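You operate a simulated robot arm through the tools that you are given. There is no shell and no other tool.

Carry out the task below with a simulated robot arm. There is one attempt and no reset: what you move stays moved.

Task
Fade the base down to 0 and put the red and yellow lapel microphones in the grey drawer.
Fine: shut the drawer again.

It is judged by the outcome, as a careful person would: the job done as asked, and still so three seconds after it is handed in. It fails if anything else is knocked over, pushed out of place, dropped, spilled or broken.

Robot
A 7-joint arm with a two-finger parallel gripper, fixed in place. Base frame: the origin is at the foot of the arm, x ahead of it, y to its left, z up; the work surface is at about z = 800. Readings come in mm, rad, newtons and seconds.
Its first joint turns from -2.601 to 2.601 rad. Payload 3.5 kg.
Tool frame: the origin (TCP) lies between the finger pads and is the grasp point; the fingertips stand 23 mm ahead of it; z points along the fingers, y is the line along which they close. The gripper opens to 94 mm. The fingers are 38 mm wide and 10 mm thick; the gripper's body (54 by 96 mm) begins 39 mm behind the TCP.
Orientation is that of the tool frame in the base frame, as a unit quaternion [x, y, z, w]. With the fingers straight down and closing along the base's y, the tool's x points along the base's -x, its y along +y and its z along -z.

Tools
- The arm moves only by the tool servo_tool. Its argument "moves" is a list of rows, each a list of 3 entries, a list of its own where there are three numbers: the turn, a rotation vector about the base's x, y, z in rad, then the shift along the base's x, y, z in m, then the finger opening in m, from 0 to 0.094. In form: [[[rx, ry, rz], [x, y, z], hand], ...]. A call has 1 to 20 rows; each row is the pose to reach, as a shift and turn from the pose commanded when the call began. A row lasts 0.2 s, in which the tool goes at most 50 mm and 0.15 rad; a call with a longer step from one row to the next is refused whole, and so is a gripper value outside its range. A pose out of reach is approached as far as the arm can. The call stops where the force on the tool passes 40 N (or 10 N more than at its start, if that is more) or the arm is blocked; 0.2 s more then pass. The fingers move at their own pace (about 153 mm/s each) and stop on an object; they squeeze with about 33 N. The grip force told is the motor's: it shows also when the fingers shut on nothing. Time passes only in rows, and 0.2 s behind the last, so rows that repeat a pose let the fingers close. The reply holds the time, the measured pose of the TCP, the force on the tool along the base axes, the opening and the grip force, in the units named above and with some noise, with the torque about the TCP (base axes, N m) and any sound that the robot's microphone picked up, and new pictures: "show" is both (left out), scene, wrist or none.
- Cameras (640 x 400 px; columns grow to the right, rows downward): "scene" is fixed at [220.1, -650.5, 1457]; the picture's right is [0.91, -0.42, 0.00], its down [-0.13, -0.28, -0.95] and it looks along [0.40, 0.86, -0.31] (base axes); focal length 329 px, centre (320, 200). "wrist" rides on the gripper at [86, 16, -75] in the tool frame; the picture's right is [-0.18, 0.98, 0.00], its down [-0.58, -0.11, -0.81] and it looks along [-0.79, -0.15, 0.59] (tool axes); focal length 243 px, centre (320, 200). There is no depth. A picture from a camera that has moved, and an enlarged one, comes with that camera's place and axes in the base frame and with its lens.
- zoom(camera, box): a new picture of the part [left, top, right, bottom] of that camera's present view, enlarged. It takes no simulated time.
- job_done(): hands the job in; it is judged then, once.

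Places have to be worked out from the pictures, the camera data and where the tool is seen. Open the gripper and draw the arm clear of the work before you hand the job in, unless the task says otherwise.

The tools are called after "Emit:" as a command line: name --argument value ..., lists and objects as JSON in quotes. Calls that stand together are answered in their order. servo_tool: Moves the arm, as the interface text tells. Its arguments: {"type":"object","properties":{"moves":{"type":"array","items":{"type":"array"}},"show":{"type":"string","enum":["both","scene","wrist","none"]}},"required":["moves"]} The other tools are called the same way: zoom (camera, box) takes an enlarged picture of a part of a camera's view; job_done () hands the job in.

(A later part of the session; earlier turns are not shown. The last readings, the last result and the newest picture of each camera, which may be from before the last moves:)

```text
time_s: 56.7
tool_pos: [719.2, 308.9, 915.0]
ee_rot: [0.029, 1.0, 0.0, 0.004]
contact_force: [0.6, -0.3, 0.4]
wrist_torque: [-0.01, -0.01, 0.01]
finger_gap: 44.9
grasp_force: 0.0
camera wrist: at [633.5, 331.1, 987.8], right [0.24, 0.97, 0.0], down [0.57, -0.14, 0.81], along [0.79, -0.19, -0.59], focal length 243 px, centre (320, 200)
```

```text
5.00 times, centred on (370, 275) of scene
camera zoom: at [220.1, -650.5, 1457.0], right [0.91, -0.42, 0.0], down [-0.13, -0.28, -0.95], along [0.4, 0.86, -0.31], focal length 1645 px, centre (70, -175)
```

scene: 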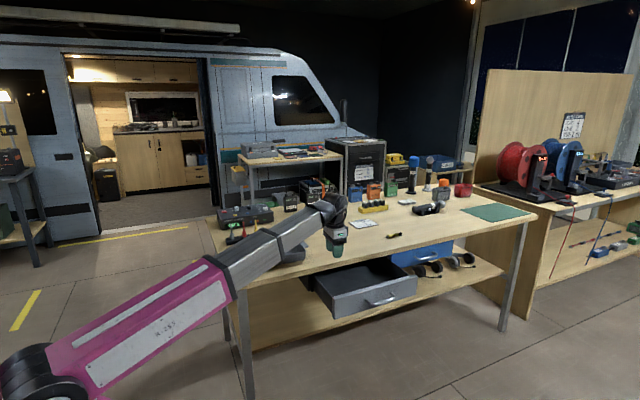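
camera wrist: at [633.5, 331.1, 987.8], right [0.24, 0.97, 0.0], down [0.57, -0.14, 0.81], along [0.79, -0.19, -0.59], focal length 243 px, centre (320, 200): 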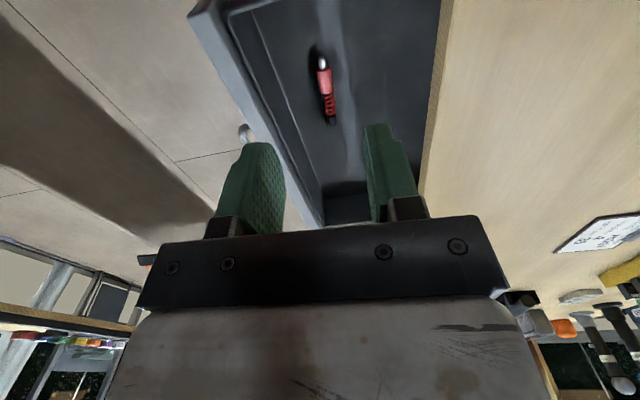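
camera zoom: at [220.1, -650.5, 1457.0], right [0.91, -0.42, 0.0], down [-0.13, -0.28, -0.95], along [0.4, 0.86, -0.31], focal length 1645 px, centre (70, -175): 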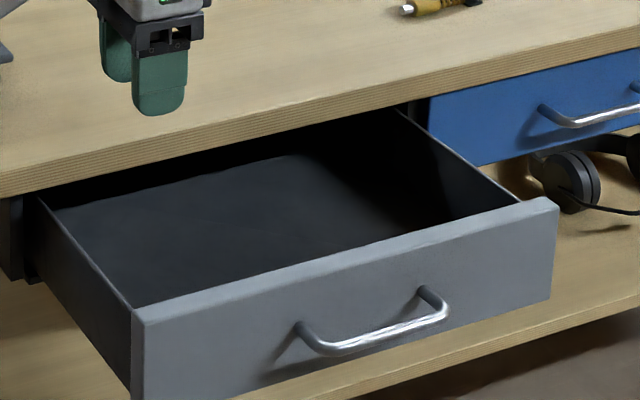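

The red mic rests in the drawer. Now the yellow one: earlier views put its body at ≈ (1117,502). I'll move up and toward it for an accurate look.

Emit:
servo_tool --moves '[[[0, 0, 0.016], [0.02, 0.015, 0.03], 0.05], [[0, 0, 0.032], [0.045, 0.042, 0.06], 0.05], [[0, 0, 0.048], [0.07, 0.075, 0.085], 0.05], [[0, 0, 0.064], [0.1, 0.105, 0.085], 0.05], [[0, 0, 0.08], [0.13, 0.135, 0.085], 0.05], [[0, 0, 0.1], [0.16, 0.165, 0.085], 0.05], [[0, 0, 0.114], [0.181, 0.191, 0.085], 0.05], [[0, 0, 0.114], [0.181, 0.191, 0.085], 0.05]]' --show "wrist"

Emit:
zoom --camera "wrist" --box '[240, 80, 400, 200]'

```text
time_s: 58.5
tool_pos: [903.1, 503.9, 1001.4]
ee_rot: [-0.027, 1.0, 0.0, 0.003]
contact_force: [0.8, 0.8, -0.3]
wrist_torque: [0.01, 0.01, 0.03]
finger_gap: 50.0
grasp_force: 0.0
camera wrist: at [815.6, 514.8, 1074.5], right [0.13, 0.99, 0.0], down [0.58, -0.08, 0.81], along [0.8, -0.1, -0.59], focal length 243 px, centre (320, 200)
```

wrist: 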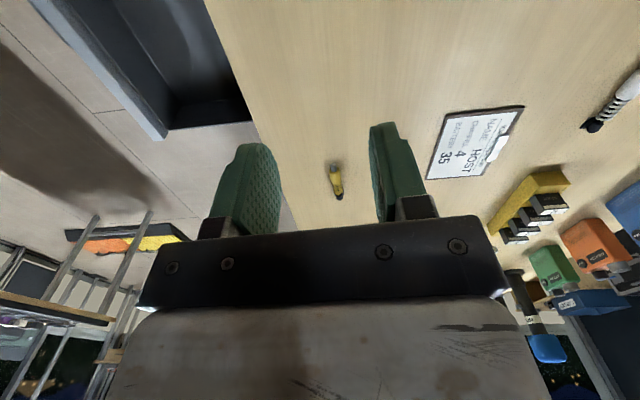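

```text
3.33 times, centred on (320, 140) of wrist
camera zoom: at [815.6, 514.8, 1074.5], right [0.13, 0.99, 0.0], down [0.58, -0.08, 0.81], along [0.8, -0.1, -0.59], focal length 809 px, centre (320, 400)
```

zoom: 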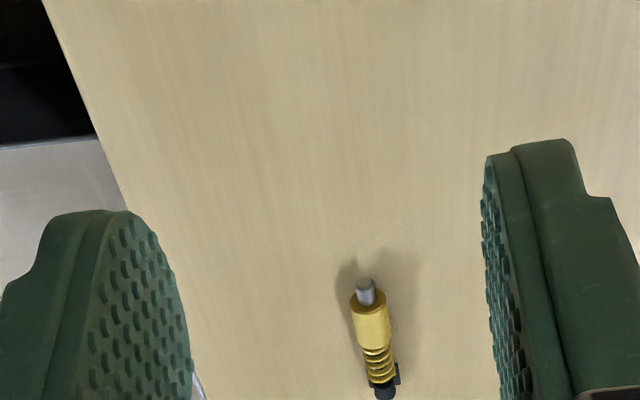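

Yellow mic: body ≈ (1119,500.5), x from 1102 to 1136, axis nearly along x. I'll tilt the hand 35° outward along the mic's axis and approach to about 60 mm above it.

Emit:
servo_tool --moves '[[[0.0055, -0.102, 0], [0.036, -0.0006, -0.012], 0.05], [[0.011, -0.203, 0], [0.072, -0.0012, -0.028], 0.05], [[0.0165, -0.305, 0], [0.108, -0.0018, -0.048], 0.05], [[0.022, -0.407, 0], [0.144, -0.0024, -0.07], 0.05], [[0.0275, -0.508, 0], [0.18, -0.003, -0.092], 0.05], [[0.033, -0.61, 0], [0.214, -0.0034, -0.111], 0.05], [[0.033, -0.61, 0], [0.214, -0.0034, -0.111], 0.05]]' --show "both"

Emit:
zoom --camera "scene" --box '[350, 190, 446, 250]'

```text
time_s: 60.1
tool_pos: [1116.9, 496.3, 888.4]
ee_rot: [-0.026, 0.952, 0.009, 0.305]
contact_force: [0.3, 0.2, -0.6]
wrist_torque: [0.01, 0.01, 0.01]
finger_gap: 50.0
grasp_force: 0.0
camera wrist: at [1003.2, 506.4, 898.1], right [0.09, 0.99, 0.11], down [0.01, -0.11, 0.99], along [1.0, -0.09, -0.02], focal length 243 px, centre (320, 200)
```

scene: 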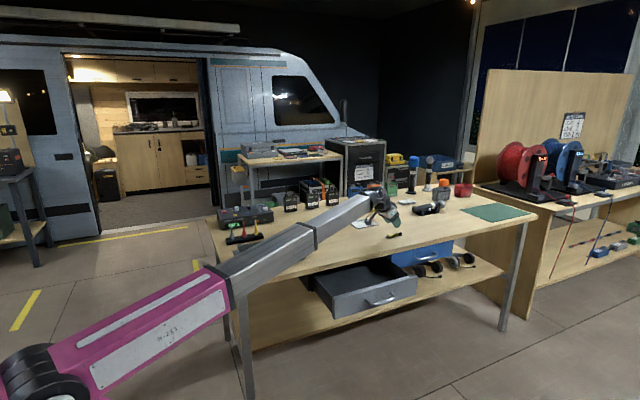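
wrist: 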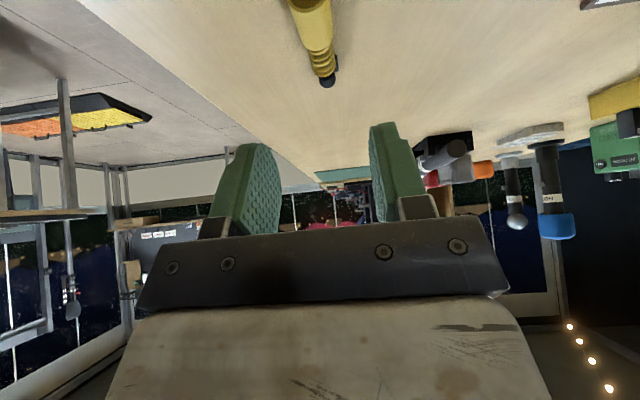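

```text
6.67 times, centred on (398, 220) of scene
camera zoom: at [220.1, -650.5, 1457.0], right [0.91, -0.42, 0.0], down [-0.13, -0.28, -0.95], along [0.4, 0.86, -0.31], focal length 2193 px, centre (-200, 67)
```

zoom: 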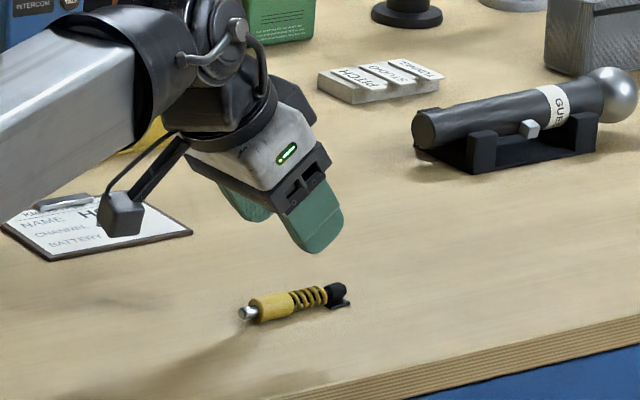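

Pose reached with the mic between the finger lines (it is ~3 mm to +y of the middle). I'll shift 3 mm and lower to just above expected contact.

Emit:
servo_tool --moves '[[[0, 0, 0], [0, 0.003, -0.018], 0.05], [[0, 0, 0], [0, 0.003, -0.034], 0.05], [[0, 0, 0], [0, 0.003, -0.046], 0.05], [[0, 0, 0], [0, 0.003, -0.053], 0.05]]' --show "both"

Emit:
zoom --camera "wrist" --box '[200, 80, 440, 240]'

Emit:
zoom --camera "scene" --box '[360, 205, 424, 245]'

```text
time_s: 61.1
tool_pos: [1117.0, 501.0, 836.7]
ee_rot: [-0.027, 0.952, 0.009, 0.304]
contact_force: [-0.4, -0.5, 0.2]
wrist_torque: [0.02, 0.01, 0.04]
finger_gap: 50.0
grasp_force: 0.1
camera wrist: at [1003.0, 511.6, 846.2], right [0.09, 0.99, 0.11], down [0.01, -0.11, 0.99], along [1.0, -0.09, -0.02], focal length 243 px, centre (320, 200)
```

scene: 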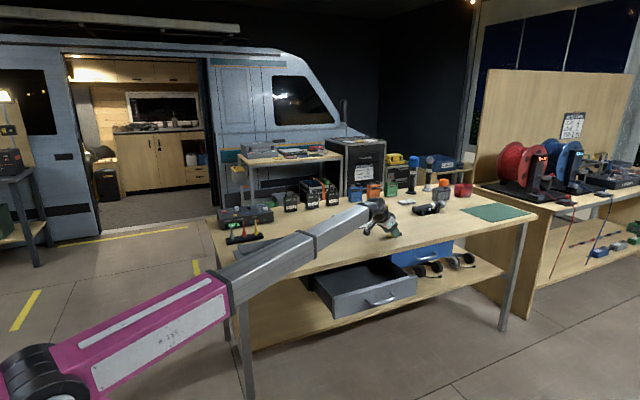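
wrist: 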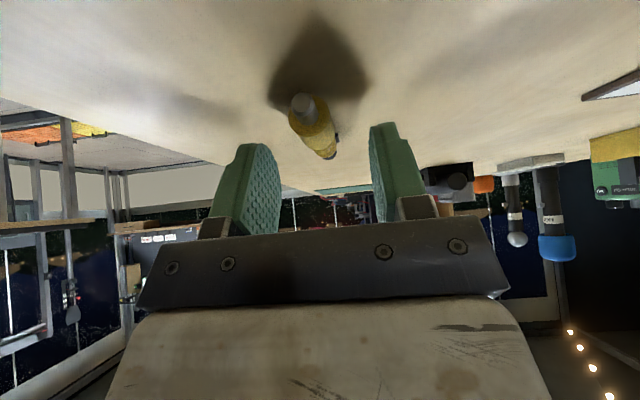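

```text
2.50 times, centred on (320, 160) of wrist
camera zoom: at [1003.0, 511.6, 846.2], right [0.09, 0.99, 0.11], down [0.01, -0.11, 0.99], along [1.0, -0.09, -0.02], focal length 606 px, centre (320, 300)
```

zoom: 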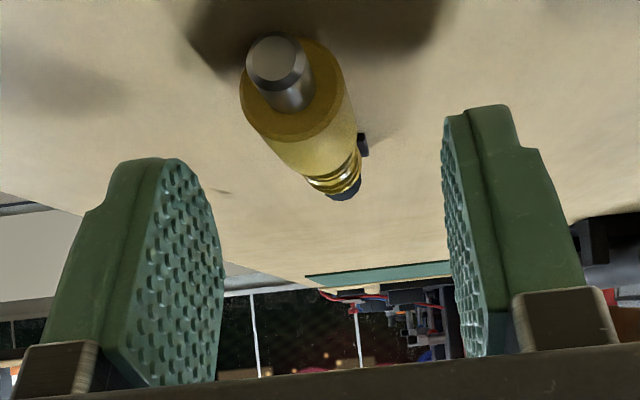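

```text
10.00 times, centred on (392, 225) of scene
camera zoom: at [220.1, -650.5, 1457.0], right [0.91, -0.42, 0.0], down [-0.13, -0.28, -0.95], along [0.4, 0.86, -0.31], focal length 3289 px, centre (-400, -50)
```

zoom: 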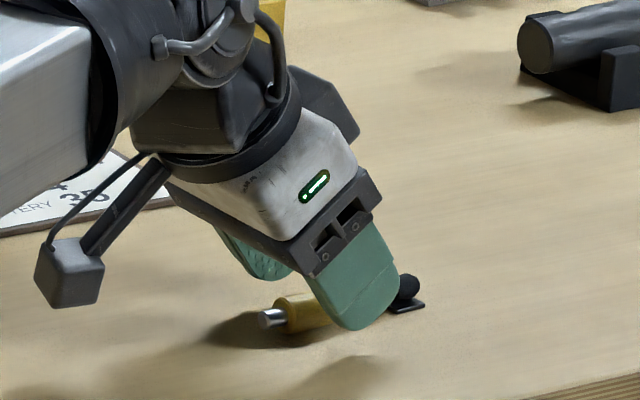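

The mic is centred between the pads; the finger's lowest point is about 9 mm above the table. Lowering 5 mm, then by 1 mm steps to feel for the table.

Emit:
servo_tool --moves '[[[0, 0, 0], [0, 0, -0.003], 0.05], [[0, 0, 0], [0, 0, -0.005], 0.05], [[0, 0, 0], [0, 0, -0.006], 0.05], [[0, 0, 0], [0, 0, -0.007], 0.05]]' --show "none"

```text
time_s: 62.1
tool_pos: [1116.6, 502.9, 830.3]
ee_rot: [-0.027, 0.952, 0.008, 0.304]
contact_force: [-1.6, -0.5, 3.1]
wrist_torque: [0.05, 0.06, 0.02]
finger_gap: 49.9
grasp_force: 0.0
```

First touch (3 N) at z ≈ 830. I'll press no further than half a millimetre and close on the yellow body.

Emit:
servo_tool --moves '[[[0, 0, 0], [0, 0, -0.0005], 0.035], [[0, 0, 0], [0, 0, -0.0005], 0.02], [[0, 0, 0], [0, 0, -0.0005], 0.008], [[0, 0, 0], [0, 0, -0.0005], 0.006], [[0, 0, 0], [0, 0, -0.0005], 0.006]]' --show "wrist"

Emit:
zoom --camera "wrist" --box '[200, 80, 440, 240]'

Emit:
zoom --camera "scene" --box '[360, 205, 424, 245]'

```text
time_s: 63.3
tool_pos: [1116.5, 502.0, 829.8]
ee_rot: [-0.027, 0.952, 0.009, 0.303]
contact_force: [0.8, 3.2, 8.2]
wrist_torque: [0.22, 0.03, -0.01]
finger_gap: 15.9
grasp_force: 32.7
camera wrist: at [1002.2, 512.5, 839.5], right [0.09, 0.99, 0.11], down [0.01, -0.11, 0.99], along [1.0, -0.09, -0.02], focal length 243 px, centre (320, 200)
```

wrist: 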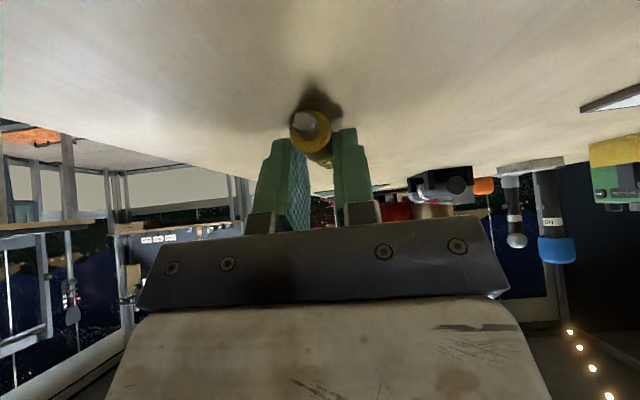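

```text
2.50 times, centred on (320, 160) of wrist
camera zoom: at [1002.2, 512.5, 839.5], right [0.09, 0.99, 0.11], down [0.01, -0.11, 0.99], along [1.0, -0.09, -0.02], focal length 606 px, centre (320, 300)
```

zoom: 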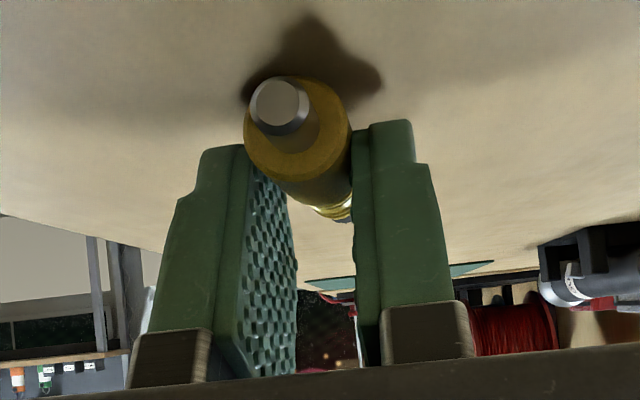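

```text
10.00 times, centred on (392, 225) of scene
camera zoom: at [220.1, -650.5, 1457.0], right [0.91, -0.42, 0.0], down [-0.13, -0.28, -0.95], along [0.4, 0.86, -0.31], focal length 3289 px, centre (-400, -50)
```

zoom: 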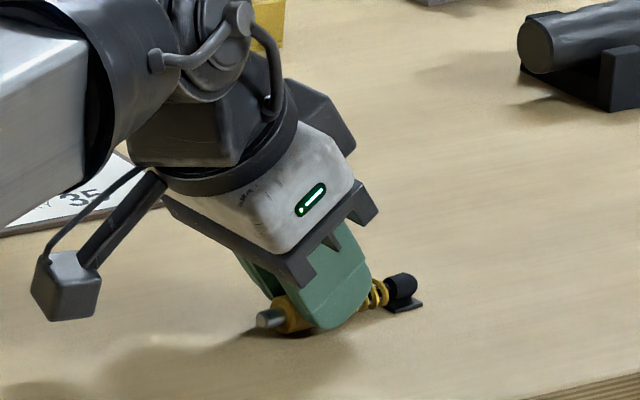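

Gripped at the body (gap 15.9 mm). I'll try a very slow, small lift and check that it comes along.

Emit:
servo_tool --moves '[[[0, 0, 0], [0, 0, 0.001], 0.004], [[0, 0, 0], [0, 0, 0.002], 0.004], [[0, 0, 0], [0, 0, 0.0035], 0.004], [[0, 0, 0], [0, 0, 0.005], 0.004], [[0, 0, 0], [0, 0, 0.0065], 0.004], [[0, 0, 0], [0, 0, 0.008], 0.004]]' --show "wrist"

Emit:
zoom --camera "wrist" --box '[200, 80, 440, 240]'

Emit:
zoom --camera "scene" --box '[360, 205, 424, 245]'

```text
time_s: 64.7
tool_pos: [1115.2, 501.6, 835.9]
ee_rot: [-0.026, 0.952, 0.008, 0.304]
contact_force: [0.4, 0.3, -0.3]
wrist_torque: [0.0, -0.01, -0.01]
finger_gap: 16.1
grasp_force: 32.8
camera wrist: at [1001.4, 511.6, 846.4], right [0.09, 0.99, 0.11], down [0.01, -0.11, 0.99], along [1.0, -0.09, -0.02], focal length 243 px, centre (320, 200)
```

wrist: 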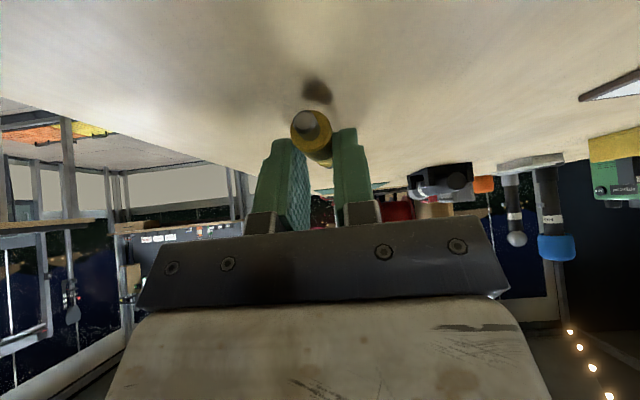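

```text
2.50 times, centred on (320, 160) of wrist
camera zoom: at [1001.4, 511.6, 846.4], right [0.09, 0.99, 0.11], down [0.01, -0.11, 0.99], along [1.0, -0.09, -0.02], focal length 606 px, centre (320, 300)
```

zoom: 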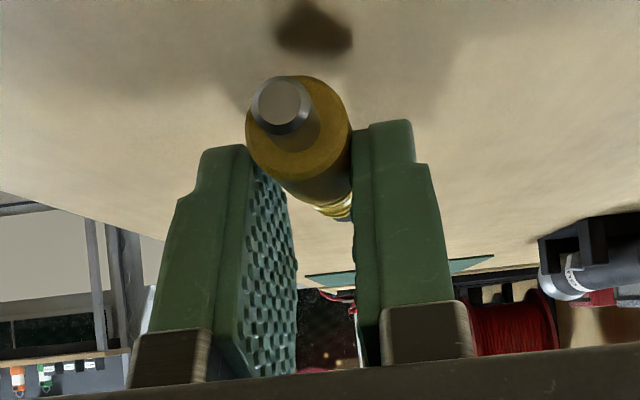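

```text
10.00 times, centred on (392, 225) of scene
camera zoom: at [220.1, -650.5, 1457.0], right [0.91, -0.42, 0.0], down [-0.13, -0.28, -0.95], along [0.4, 0.86, -0.31], focal length 3289 px, centre (-400, -50)
```

zoom: 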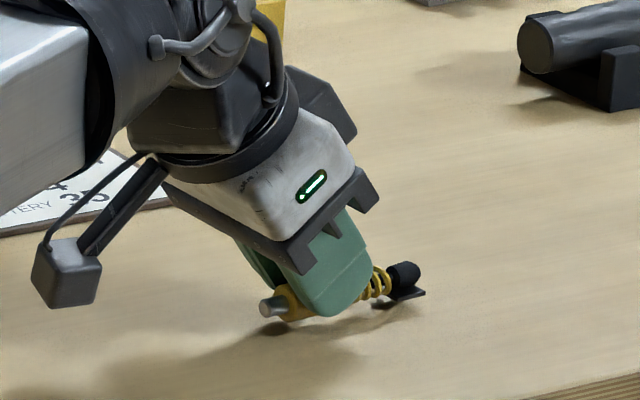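

The yellow mic is clearly off the table. The grip is near the fingertips and tilted, so I'll carry it low and slowly over the bare table toward the arm, to ≈ (870,475), set it down and regrasp it upright there.

Emit:
servo_tool --moves '[[[0, 0, 0], [-0.003, 0, 0.002], 0.004], [[0, 0, 0], [-0.01, -0.001, 0.005], 0.004], [[0, 0, 0], [-0.02, -0.002, 0.008], 0.004], [[0, 0, 0], [-0.032, -0.003, 0.01], 0.004], [[0, 0, 0], [-0.045, -0.005, 0.01], 0.004], [[0, 0, 0], [-0.059, -0.006, 0.01], 0.004], [[0, 0, 0], [-0.074, -0.008, 0.01], 0.004], [[0, 0, 0], [-0.089, -0.01, 0.01], 0.004], [[0, 0, 0], [-0.104, -0.011, 0.01], 0.004], [[0, 0, 0], [-0.119, -0.013, 0.01], 0.004], [[0, 0, 0], [-0.134, -0.015, 0.01], 0.004], [[0, 0, 0], [-0.149, -0.016, 0.01], 0.004], [[0, 0, 0], [-0.164, -0.018, 0.01], 0.004], [[0, 0, 0], [-0.179, -0.02, 0.01], 0.004], [[0, 0, 0], [-0.194, -0.021, 0.01], 0.004], [[0, 0, 0], [-0.208, -0.023, 0.01], 0.004], [[0, 0, 0], [-0.221, -0.024, 0.01], 0.004], [[0, 0, 0], [-0.233, -0.025, 0.01], 0.004], [[0, 0, 0], [-0.241, -0.026, 0.01], 0.004], [[0, 0, 0], [-0.245, -0.026, 0.01], 0.004]]' --show "both"

Emit:
zoom --camera "scene" --box '[310, 205, 390, 255]'

```text
time_s: 68.9
tool_pos: [870.2, 475.8, 846.9]
ee_rot: [-0.028, 0.952, 0.008, 0.304]
contact_force: [-0.4, 0.4, -0.1]
wrist_torque: [0.0, 0.04, 0.0]
finger_gap: 16.3
grasp_force: 32.9
camera wrist: at [755.9, 484.9, 857.2], right [0.09, 0.99, 0.11], down [0.01, -0.11, 0.99], along [1.0, -0.09, -0.02], focal length 243 px, centre (320, 200)
```

scene: 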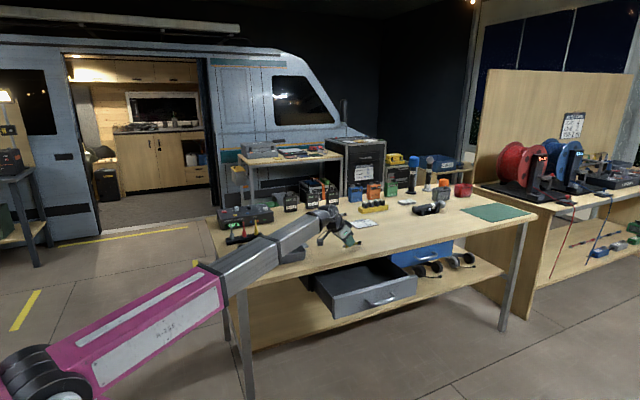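
wrist: 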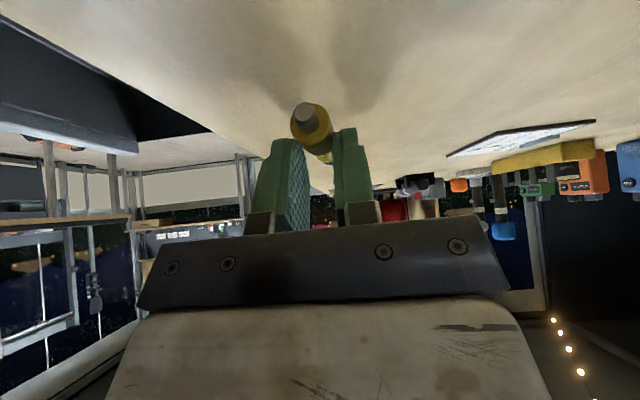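

```text
8.00 times, centred on (350, 230) of scene
camera zoom: at [220.1, -650.5, 1457.0], right [0.91, -0.42, 0.0], down [-0.13, -0.28, -0.95], along [0.4, 0.86, -0.31], focal length 2631 px, centre (80, -40)
```

zoom: 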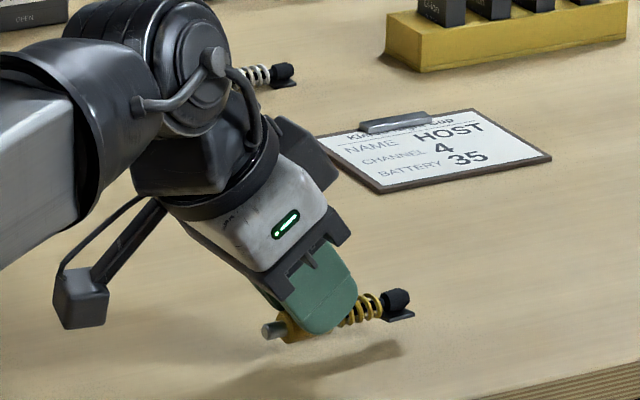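

Held well. Now lowering it back onto the bare table here, gently until it touches.

Emit:
servo_tool --moves '[[[0, 0, 0], [0, 0, -0.004], 0.004], [[0, 0, 0], [0, 0, -0.008], 0.004], [[0, 0, 0], [0, 0, -0.011], 0.004], [[0, 0, 0], [0, 0, -0.013], 0.004], [[0, 0, 0], [0, 0, -0.0145], 0.004], [[0, 0, 0], [0, 0, -0.0155], 0.004]]' --show "wrist"

```text
time_s: 70.3
tool_pos: [870.5, 474.8, 831.6]
ee_rot: [-0.027, 0.952, 0.008, 0.305]
contact_force: [0.6, -1.3, 18.5]
wrist_torque: [0.01, -0.21, -0.12]
finger_gap: 15.9
grasp_force: 32.9
camera wrist: at [756.8, 485.1, 841.7], right [0.09, 0.99, 0.11], down [0.01, -0.11, 0.99], along [1.0, -0.09, -0.02], focal length 243 px, centre (320, 200)
```

wrist: 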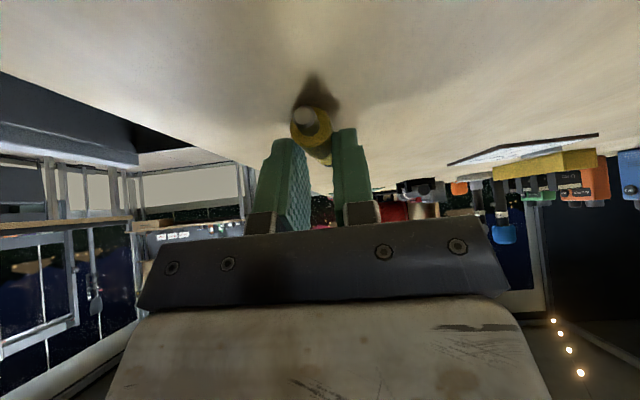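

Touching (18 N). I'll relieve slightly, open gradually, and rise off it.

Emit:
servo_tool --moves '[[[0, 0, 0], [0, 0, 0.001], 0.004], [[0, 0, 0], [0, 0, 0.001], 0.02], [[0, 0, 0], [0, 0, 0.001], 0.026], [[0, 0, 0], [0, 0, 0.001], 0.04], [[0, 0, 0], [0, 0, 0.001], 0.05], [[0, 0, 0], [-0.002, 0, 0.012], 0.05], [[0, 0, 0], [-0.005, 0, 0.035], 0.05], [[-0.003, 0.1, 0], [-0.015, 0, 0.065], 0.05], [[-0.006, 0.2, 0], [-0.035, 0, 0.09], 0.05], [[-0.01, 0.3, 0], [-0.06, 0, 0.11], 0.05], [[-0.016, 0.4, 0], [-0.08, 0, 0.12], 0.05], [[-0.022, 0.5, 0], [-0.1, 0, 0.125], 0.05], [[-0.033, 0.61, 0], [-0.11, 0, 0.13], 0.05]]' --show "both"

Emit:
zoom --camera "wrist" --box '[220, 20, 420, 170]'

```text
time_s: 73.1
tool_pos: [760.5, 475.3, 960.1]
ee_rot: [-0.027, 1.0, 0.0, 0.002]
contact_force: [-0.2, 0.0, -0.5]
wrist_torque: [0.01, -0.01, -0.02]
finger_gap: 50.1
grasp_force: 0.0
camera wrist: at [674.0, 486.8, 1033.9], right [0.13, 0.99, 0.0], down [0.58, -0.08, 0.81], along [0.8, -0.1, -0.59], focal length 243 px, centre (320, 200)
```

scene: 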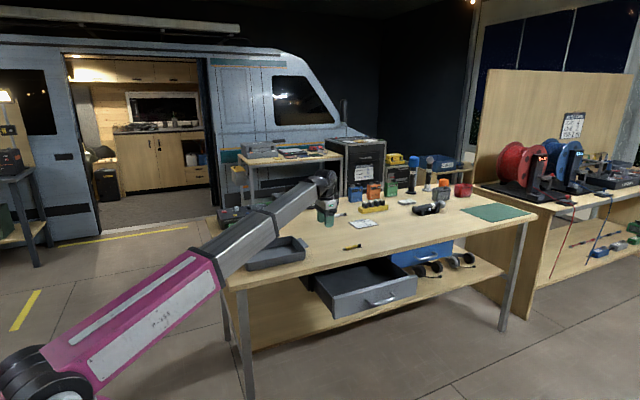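
wrist: 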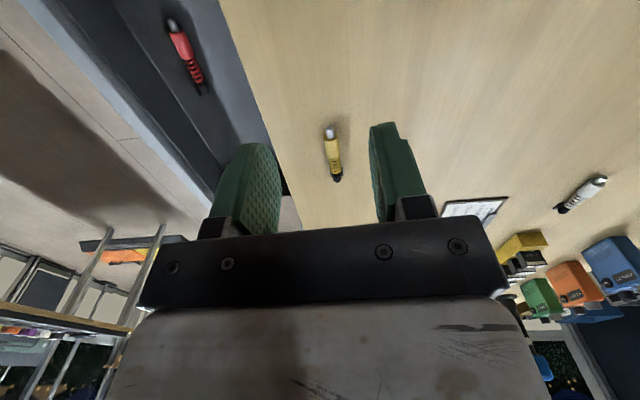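

```text
2.67 times, centred on (320, 95) of wrist
camera zoom: at [674.0, 486.8, 1033.9], right [0.13, 0.99, 0.0], down [0.58, -0.08, 0.81], along [0.8, -0.1, -0.59], focal length 647 px, centre (320, 480)
```

zoom: 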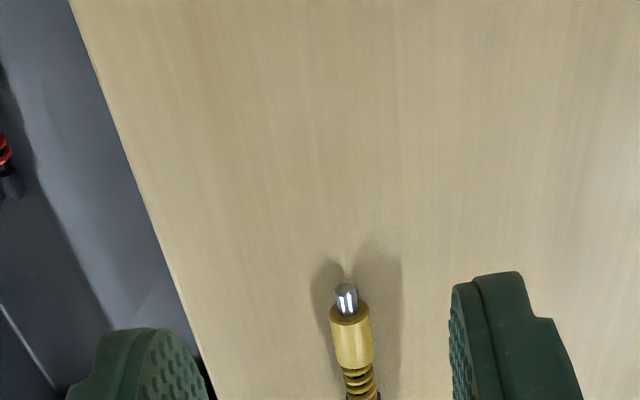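

Yellow mic is set down at ≈ (874,475.6), upright on its clip. Moving over it with the vertical hand and down to near grasp height.

Emit:
servo_tool --moves '[[[0, 0, 0], [0.038, 0, -0.035], 0.05], [[0, 0, 0], [0.076, 0, -0.07], 0.05], [[0, 0, 0], [0.1135, 0.0003, -0.1], 0.05], [[0, 0, 0], [0.1135, 0.0003, -0.118], 0.05], [[0, 0, 0], [0.1135, 0.0003, -0.128], 0.05], [[0, 0, 0], [0.1135, 0.0003, -0.133], 0.05]]' --show "wrist"

Emit:
zoom --camera "wrist" --box '[220, 80, 420, 240]'

```text
refused: row 1 steps farther than a row can; nothing moved
```

```text
2.50 times, centred on (320, 160) of wrist
camera zoom: at [674.0, 486.8, 1033.9], right [0.13, 0.99, 0.0], down [0.58, -0.08, 0.81], along [0.8, -0.1, -0.59], focal length 606 px, centre (320, 300)
```

zoom: 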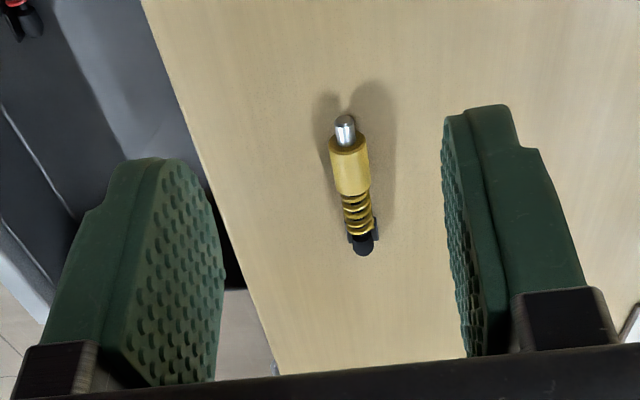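

The call was refused because the step was slightly too long (51.7 mm); I'll split it into shorter rows with the same target.

Emit:
servo_tool --moves '[[[0, 0, 0], [0.03, 0, -0.027], 0.05], [[0, 0, 0], [0.06, 0, -0.054], 0.05], [[0, 0, 0], [0.09, 0, -0.08], 0.05], [[0, 0, 0], [0.1135, 0.0003, -0.103], 0.05], [[0, 0, 0], [0.1135, 0.0003, -0.118], 0.05], [[0, 0, 0], [0.1135, 0.0003, -0.128], 0.05], [[0, 0, 0], [0.1135, 0.0003, -0.133], 0.05]]' --show "wrist"

Emit:
zoom --camera "wrist" --box '[220, 80, 420, 240]'

```text
time_s: 74.7
tool_pos: [874.4, 476.3, 827.3]
ee_rot: [-0.028, 1.0, -0.001, 0.004]
contact_force: [-0.6, 0.6, -0.1]
wrist_torque: [0.04, -0.02, 0.0]
finger_gap: 49.9
grasp_force: 0.0
camera wrist: at [787.9, 488.5, 900.9], right [0.13, 0.99, 0.0], down [0.58, -0.08, 0.81], along [0.8, -0.1, -0.59], focal length 243 px, centre (320, 200)
```

wrist: 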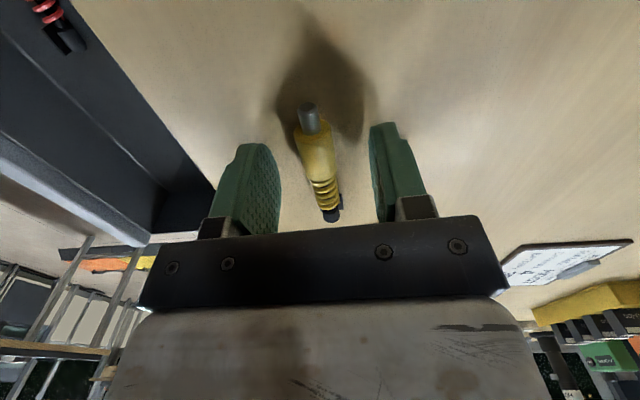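

```text
2.50 times, centred on (320, 160) of wrist
camera zoom: at [787.9, 488.5, 900.9], right [0.13, 0.99, 0.0], down [0.58, -0.08, 0.81], along [0.8, -0.1, -0.59], focal length 606 px, centre (320, 300)
```

zoom: 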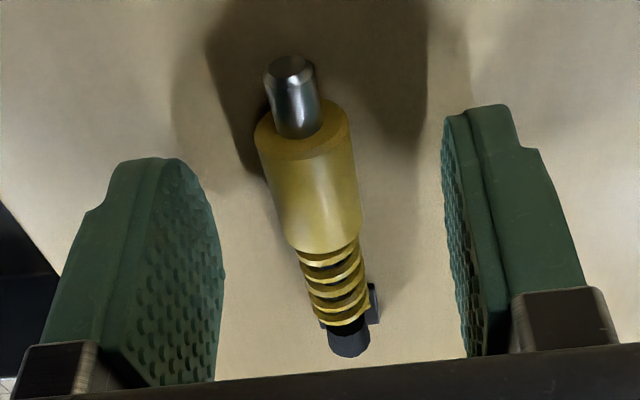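

Well aligned, same view as the successful red grasp. Lowering in 1 mm steps to the table.

Emit:
servo_tool --moves '[[[0, 0, 0], [0, 0, -0.0015], 0.05], [[0, 0, 0], [0, 0, -0.0025], 0.05], [[0, 0, 0], [0, 0, -0.0035], 0.05], [[0, 0, 0], [0, 0, -0.004], 0.05]]' --show "none"

```text
time_s: 75.7
tool_pos: [874.1, 475.0, 824.1]
ee_rot: [-0.028, 1.0, 0.0, 0.004]
contact_force: [-0.6, 0.5, 0.1]
wrist_torque: [-0.01, -0.02, 0.0]
finger_gap: 50.0
grasp_force: 0.0
```

Emit:
servo_tool --moves '[[[0, 0, 0], [0, 0, -0.0005], 0.05], [[0, 0, 0], [0, 0, -0.001], 0.04], [[0, 0, 0], [0, 0, -0.001], 0.025], [[0, 0, 0], [0, 0, -0.001], 0.01], [[0, 0, 0], [0, 0, -0.001], 0.006], [[0, 0, 0], [0, 0, -0.001], 0.006]]' --show "wrist"

Emit:
zoom --camera "wrist" --box '[220, 80, 420, 240]'

```text
time_s: 77.1
tool_pos: [874.4, 474.2, 822.9]
ee_rot: [-0.027, 1.0, 0.0, 0.003]
contact_force: [2.0, -1.7, 9.1]
wrist_torque: [-0.16, 0.04, 0.04]
finger_gap: 16.5
grasp_force: 32.9
camera wrist: at [787.1, 487.3, 896.2], right [0.13, 0.99, 0.0], down [0.58, -0.08, 0.81], along [0.8, -0.1, -0.59], focal length 243 px, centre (320, 200)
```

wrist: 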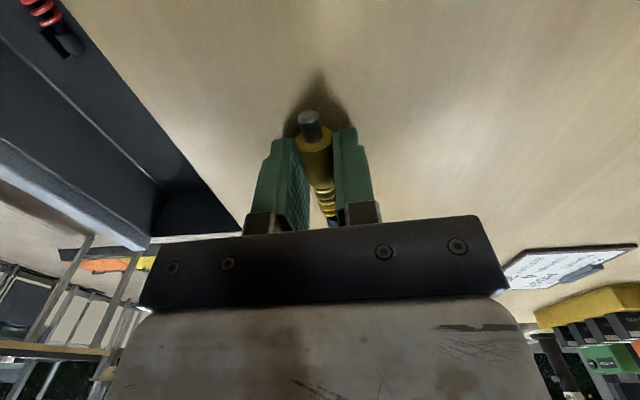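

```text
2.50 times, centred on (320, 160) of wrist
camera zoom: at [787.1, 487.3, 896.2], right [0.13, 0.99, 0.0], down [0.58, -0.08, 0.81], along [0.8, -0.1, -0.59], focal length 606 px, centre (320, 300)
```

zoom: 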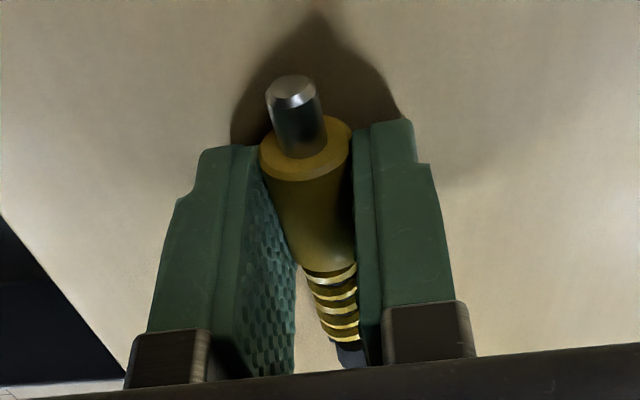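

Gripped identically to the red mic (gap 16.5, tips on the table). Slow lift to about 40 mm.

Emit:
servo_tool --moves '[[[0, 0, 0], [0, 0, 0.002], 0.006], [[0, 0, 0], [0, 0, 0.004], 0.006], [[0, 0, 0], [0, 0, 0.006], 0.006], [[0, 0, 0], [0, 0, 0.009], 0.006], [[0, 0, 0], [0, 0, 0.012], 0.006], [[0, 0, 0], [0, 0, 0.016], 0.006], [[0, 0, 0], [0, 0, 0.02], 0.006], [[0, 0, 0], [0, 0, 0.025], 0.006], [[0, 0, 0], [0, 0, 0.03], 0.006], [[0, 0, 0], [0, 0, 0.035], 0.006], [[0, 0, 0], [0, 0, 0.039], 0.006], [[0, 0, 0], [0, 0, 0.042], 0.006]]' --show "wrist"

Emit:
zoom --camera "wrist" --box '[220, 80, 420, 240]'

```text
time_s: 79.7
tool_pos: [873.1, 474.4, 864.1]
ee_rot: [-0.028, 1.0, 0.0, 0.003]
contact_force: [0.3, 0.5, -0.2]
wrist_torque: [0.04, 0.04, 0.02]
finger_gap: 16.4
grasp_force: 33.0
camera wrist: at [787.0, 486.9, 937.2], right [0.13, 0.99, 0.0], down [0.58, -0.08, 0.81], along [0.8, -0.1, -0.59], focal length 243 px, centre (320, 200)
```

wrist: 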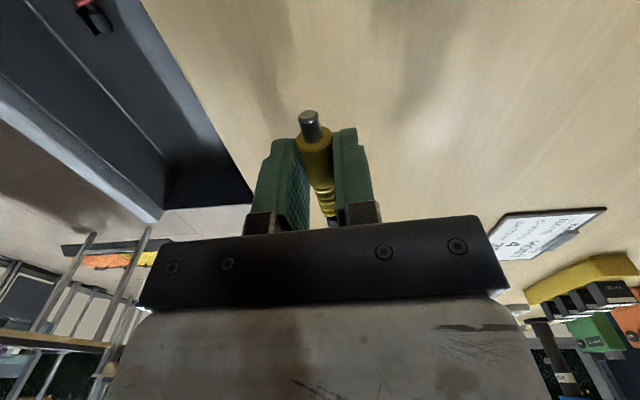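

```text
2.50 times, centred on (320, 160) of wrist
camera zoom: at [787.0, 486.9, 937.2], right [0.13, 0.99, 0.0], down [0.58, -0.08, 0.81], along [0.8, -0.1, -0.59], focal length 606 px, centre (320, 300)
```

zoom: 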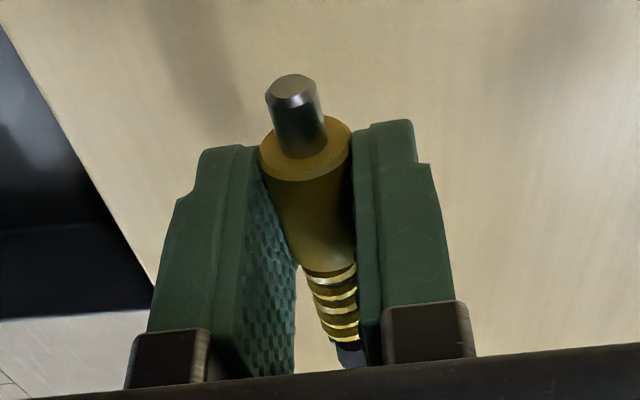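

Held steadily. Carrying it slowly to above the free right half of the drawer, ≈ (905,312).

Emit:
servo_tool --moves '[[[0, 0, 0], [0.001, -0.004, 0.004], 0.006], [[0, 0, 0], [0.002, -0.012, 0.009], 0.006], [[0, 0, 0], [0.004, -0.022, 0.014], 0.006], [[0, 0, 0], [0.007, -0.034, 0.018], 0.006], [[0, 0, 0], [0.009, -0.047, 0.02], 0.006], [[0, 0, 0], [0.012, -0.061, 0.02], 0.006], [[0, 0, 0], [0.015, -0.075, 0.02], 0.006], [[0, 0, 0], [0.018, -0.089, 0.02], 0.006], [[0, 0, 0], [0.02, -0.103, 0.02], 0.006], [[0, 0, 0], [0.023, -0.117, 0.02], 0.006], [[0, 0, 0], [0.026, -0.131, 0.02], 0.006], [[0, 0, 0], [0.029, -0.144, 0.02], 0.006], [[0, 0, 0], [0.031, -0.155, 0.02], 0.006], [[0, 0, 0], [0.032, -0.162, 0.02], 0.006], [[0, 0, 0], [0.032, -0.162, 0.02], 0.006]]' --show "both"

Emit:
zoom --camera "scene" --box '[306, 225, 434, 305]'

```text
time_s: 82.9
tool_pos: [906.6, 312.3, 885.3]
ee_rot: [-0.028, 1.0, 0.0, 0.004]
contact_force: [0.0, -0.6, -0.3]
wrist_torque: [0.0, -0.02, 0.01]
finger_gap: 16.2
grasp_force: 32.7
camera wrist: at [819.4, 324.7, 958.6], right [0.13, 0.99, 0.0], down [0.58, -0.08, 0.81], along [0.8, -0.1, -0.59], focal length 243 px, centre (320, 200)
```

scene: 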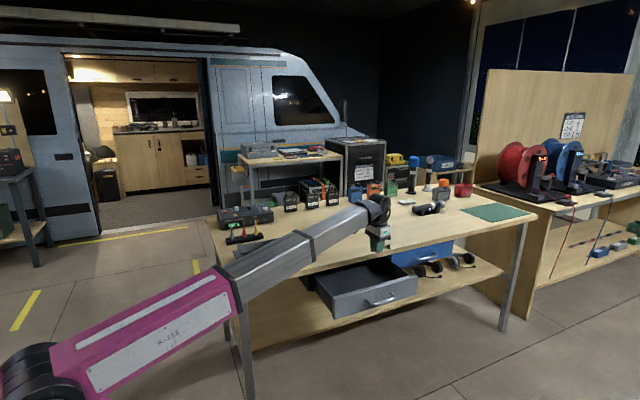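
wrist: 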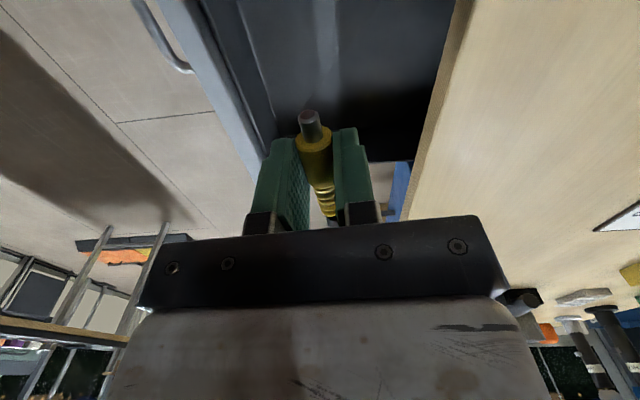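

```text
5.00 times, centred on (370, 265) of scene
camera zoom: at [220.1, -650.5, 1457.0], right [0.91, -0.42, 0.0], down [-0.13, -0.28, -0.95], along [0.4, 0.86, -0.31], focal length 1645 px, centre (70, -125)
```

zoom: 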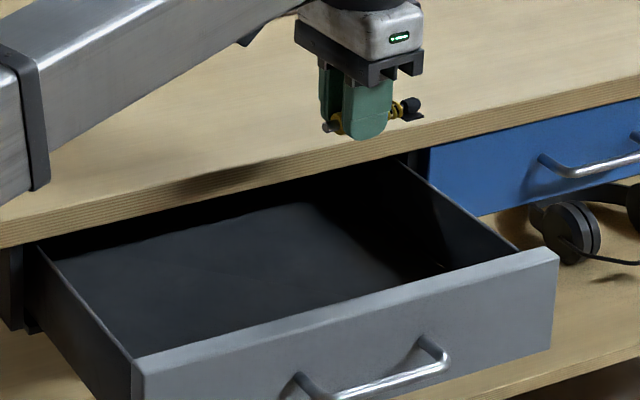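

The mic is well inside the drawer outline (black end at x≈967, far wall ≈ 1005+). Lowering into the drawer.

Emit:
servo_tool --moves '[[[0, 0, 0], [-0.002, 0, -0.006], 0.006], [[0, 0, 0], [-0.002, 0, -0.016], 0.006], [[0, 0, 0], [-0.002, 0, -0.029], 0.006], [[0, 0, 0], [-0.002, 0, -0.043], 0.006], [[0, 0, 0], [-0.002, 0, -0.057], 0.006], [[0, 0, 0], [-0.002, 0, -0.071], 0.006], [[0, 0, 0], [-0.002, 0, -0.085], 0.006], [[0, 0, 0], [-0.002, 0, -0.099], 0.006], [[0, 0, 0], [-0.002, 0, -0.113], 0.006], [[0, 0, 0], [-0.002, 0, -0.126], 0.006], [[0, 0, 0], [-0.002, 0, -0.138], 0.006], [[0, 0, 0], [-0.002, 0, -0.148], 0.006], [[0, 0, 0], [-0.002, 0, -0.155], 0.006], [[0, 0, 0], [-0.002, 0, -0.16], 0.006]]' --show "both"

```text
time_s: 85.9
tool_pos: [904.7, 313.6, 724.6]
ee_rot: [-0.028, 1.0, 0.001, 0.004]
contact_force: [0.2, -0.2, -0.6]
wrist_torque: [0.01, 0.05, 0.0]
finger_gap: 16.4
grasp_force: 33.4
camera wrist: at [817.1, 324.7, 797.5], right [0.13, 0.99, 0.0], down [0.58, -0.08, 0.81], along [0.8, -0.1, -0.59], focal length 243 px, centre (320, 200)
```

scene: 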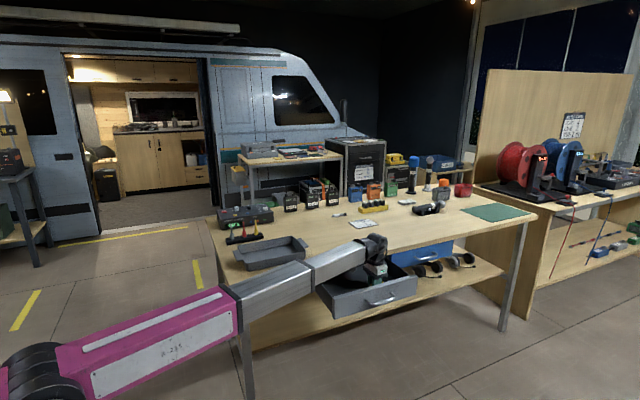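
wrist: 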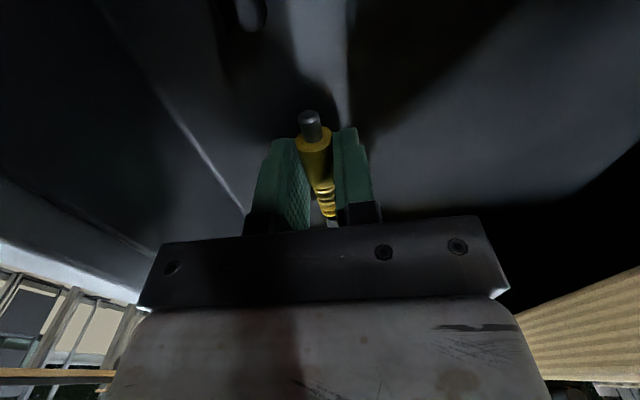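

Now at tip height ≈ 701.6; the floor was felt at ≈ 692. Descending in small steps to contact.

Emit:
servo_tool --moves '[[[0, 0, 0], [0, 0, -0.002], 0.006], [[0, 0, 0], [0, 0, -0.004], 0.006], [[0, 0, 0], [0, 0, -0.0055], 0.006], [[0, 0, 0], [0, 0, -0.0065], 0.006], [[0, 0, 0], [0, 0, -0.0075], 0.006], [[0, 0, 0], [0, 0, -0.0085], 0.006]]' --show "none"

```text
time_s: 87.3
tool_pos: [904.9, 315.2, 716.9]
ee_rot: [-0.027, 1.0, 0.0, 0.004]
contact_force: [-0.5, 0.0, -0.1]
wrist_torque: [0.0, 0.03, 0.01]
finger_gap: 16.4
grasp_force: 33.7
```

Emit:
servo_tool --moves '[[[0, 0, 0], [0, 0, -0.0005], 0.006], [[0, 0, 0], [0, 0, -0.001], 0.006], [[0, 0, 0], [0, 0, -0.0015], 0.006]]' --show "wrist"

```text
time_s: 88.1
tool_pos: [905.6, 314.4, 715.9]
ee_rot: [-0.027, 1.0, 0.0, 0.003]
contact_force: [0.0, 0.2, -0.7]
wrist_torque: [0.01, 0.03, -0.01]
finger_gap: 16.3
grasp_force: 32.9
camera wrist: at [817.9, 325.9, 788.8], right [0.13, 0.99, 0.0], down [0.58, -0.08, 0.81], along [0.8, -0.1, -0.59], focal length 243 px, centre (320, 200)
```

wrist: 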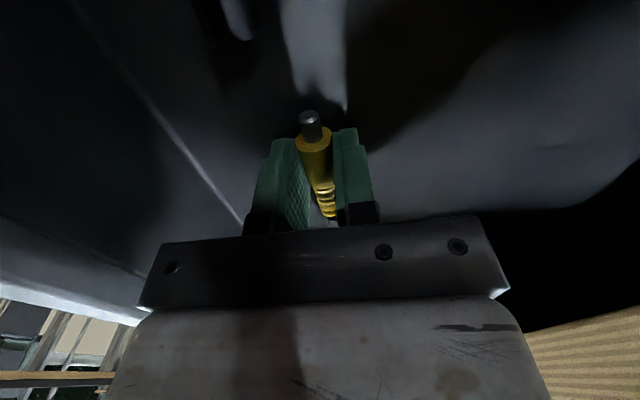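

Nearly there; another 1.5 mm in half-millimetre steps.

Emit:
servo_tool --moves '[[[0, 0, 0], [0, 0, -0.0005], 0.006], [[0, 0, 0], [0, 0, -0.001], 0.006], [[0, 0, 0], [0, 0, -0.0015], 0.006]]' --show "none"

```text
time_s: 88.9
tool_pos: [904.4, 314.4, 714.1]
ee_rot: [-0.028, 1.0, 0.001, 0.004]
contact_force: [2.6, 1.0, 11.9]
wrist_torque: [-0.09, 0.13, -0.03]
finger_gap: 16.4
grasp_force: 33.1
```

The floor is felt (+12 N). Opening gradually and rising straight out of the drawer.

Emit:
servo_tool --moves '[[[0, 0, 0], [0, 0, 0.0008], 0.02], [[0, 0, 0], [0, 0, 0.0008], 0.026], [[0, 0, 0], [0, 0, 0.0008], 0.036], [[0, 0, 0], [0, 0, 0.0008], 0.045], [[0, 0, 0], [0, 0, 0.006], 0.045], [[0, 0, 0], [0, 0, 0.02], 0.045], [[0, 0, 0], [0, 0, 0.045], 0.045], [[0, 0, 0], [0, 0, 0.08], 0.045], [[0, 0, 0], [-0.02, 0, 0.12], 0.045], [[0, 0, 0], [-0.05, 0, 0.16], 0.045], [[0, 0, 0], [-0.085, -0.01, 0.19], 0.045], [[0, 0, 0], [-0.12, -0.02, 0.22], 0.045]]' --show "both"

Emit:
zoom --camera "wrist" --box '[160, 0, 460, 190]'

Emit:
zoom --camera "scene" --box '[306, 235, 434, 315]'

```text
time_s: 91.5
tool_pos: [785.4, 291.8, 929.9]
ee_rot: [-0.028, 1.0, 0.0, 0.003]
contact_force: [-0.1, 0.6, -0.4]
wrist_torque: [-0.03, 0.01, -0.01]
finger_gap: 45.0
grasp_force: 0.1
camera wrist: at [699.3, 304.6, 1004.1], right [0.13, 0.99, 0.0], down [0.58, -0.08, 0.81], along [0.8, -0.1, -0.59], focal length 243 px, centre (320, 200)
```

scene: 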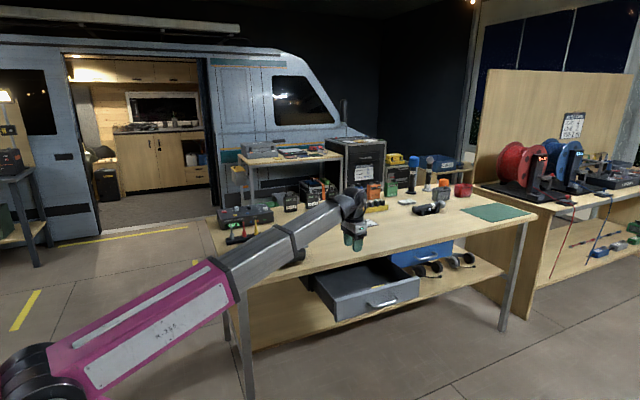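
wrist: 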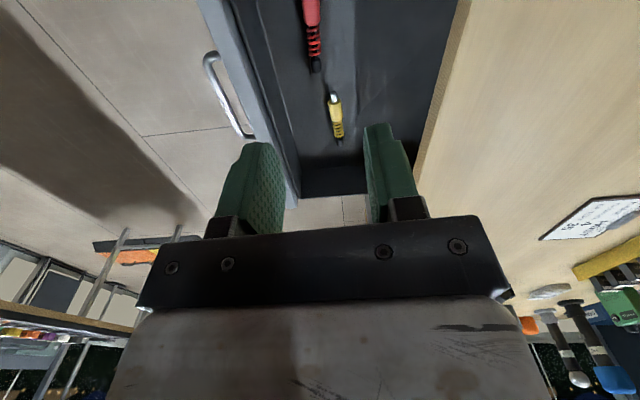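

```text
2.11 times, centred on (310, 95) of wrist
camera zoom: at [699.3, 304.6, 1004.1], right [0.13, 0.99, 0.0], down [0.58, -0.08, 0.81], along [0.8, -0.1, -0.59], focal length 511 px, centre (341, 421)
```

zoom: 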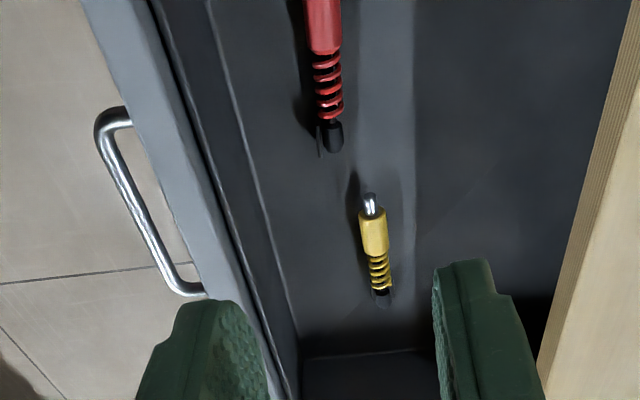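

```text
5.00 times, centred on (370, 275) of scene
camera zoom: at [220.1, -650.5, 1457.0], right [0.91, -0.42, 0.0], down [-0.13, -0.28, -0.95], along [0.4, 0.86, -0.31], focal length 1645 px, centre (70, -175)
```

zoom: 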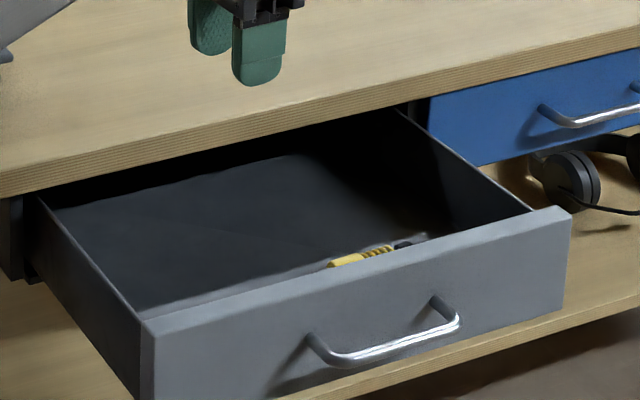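

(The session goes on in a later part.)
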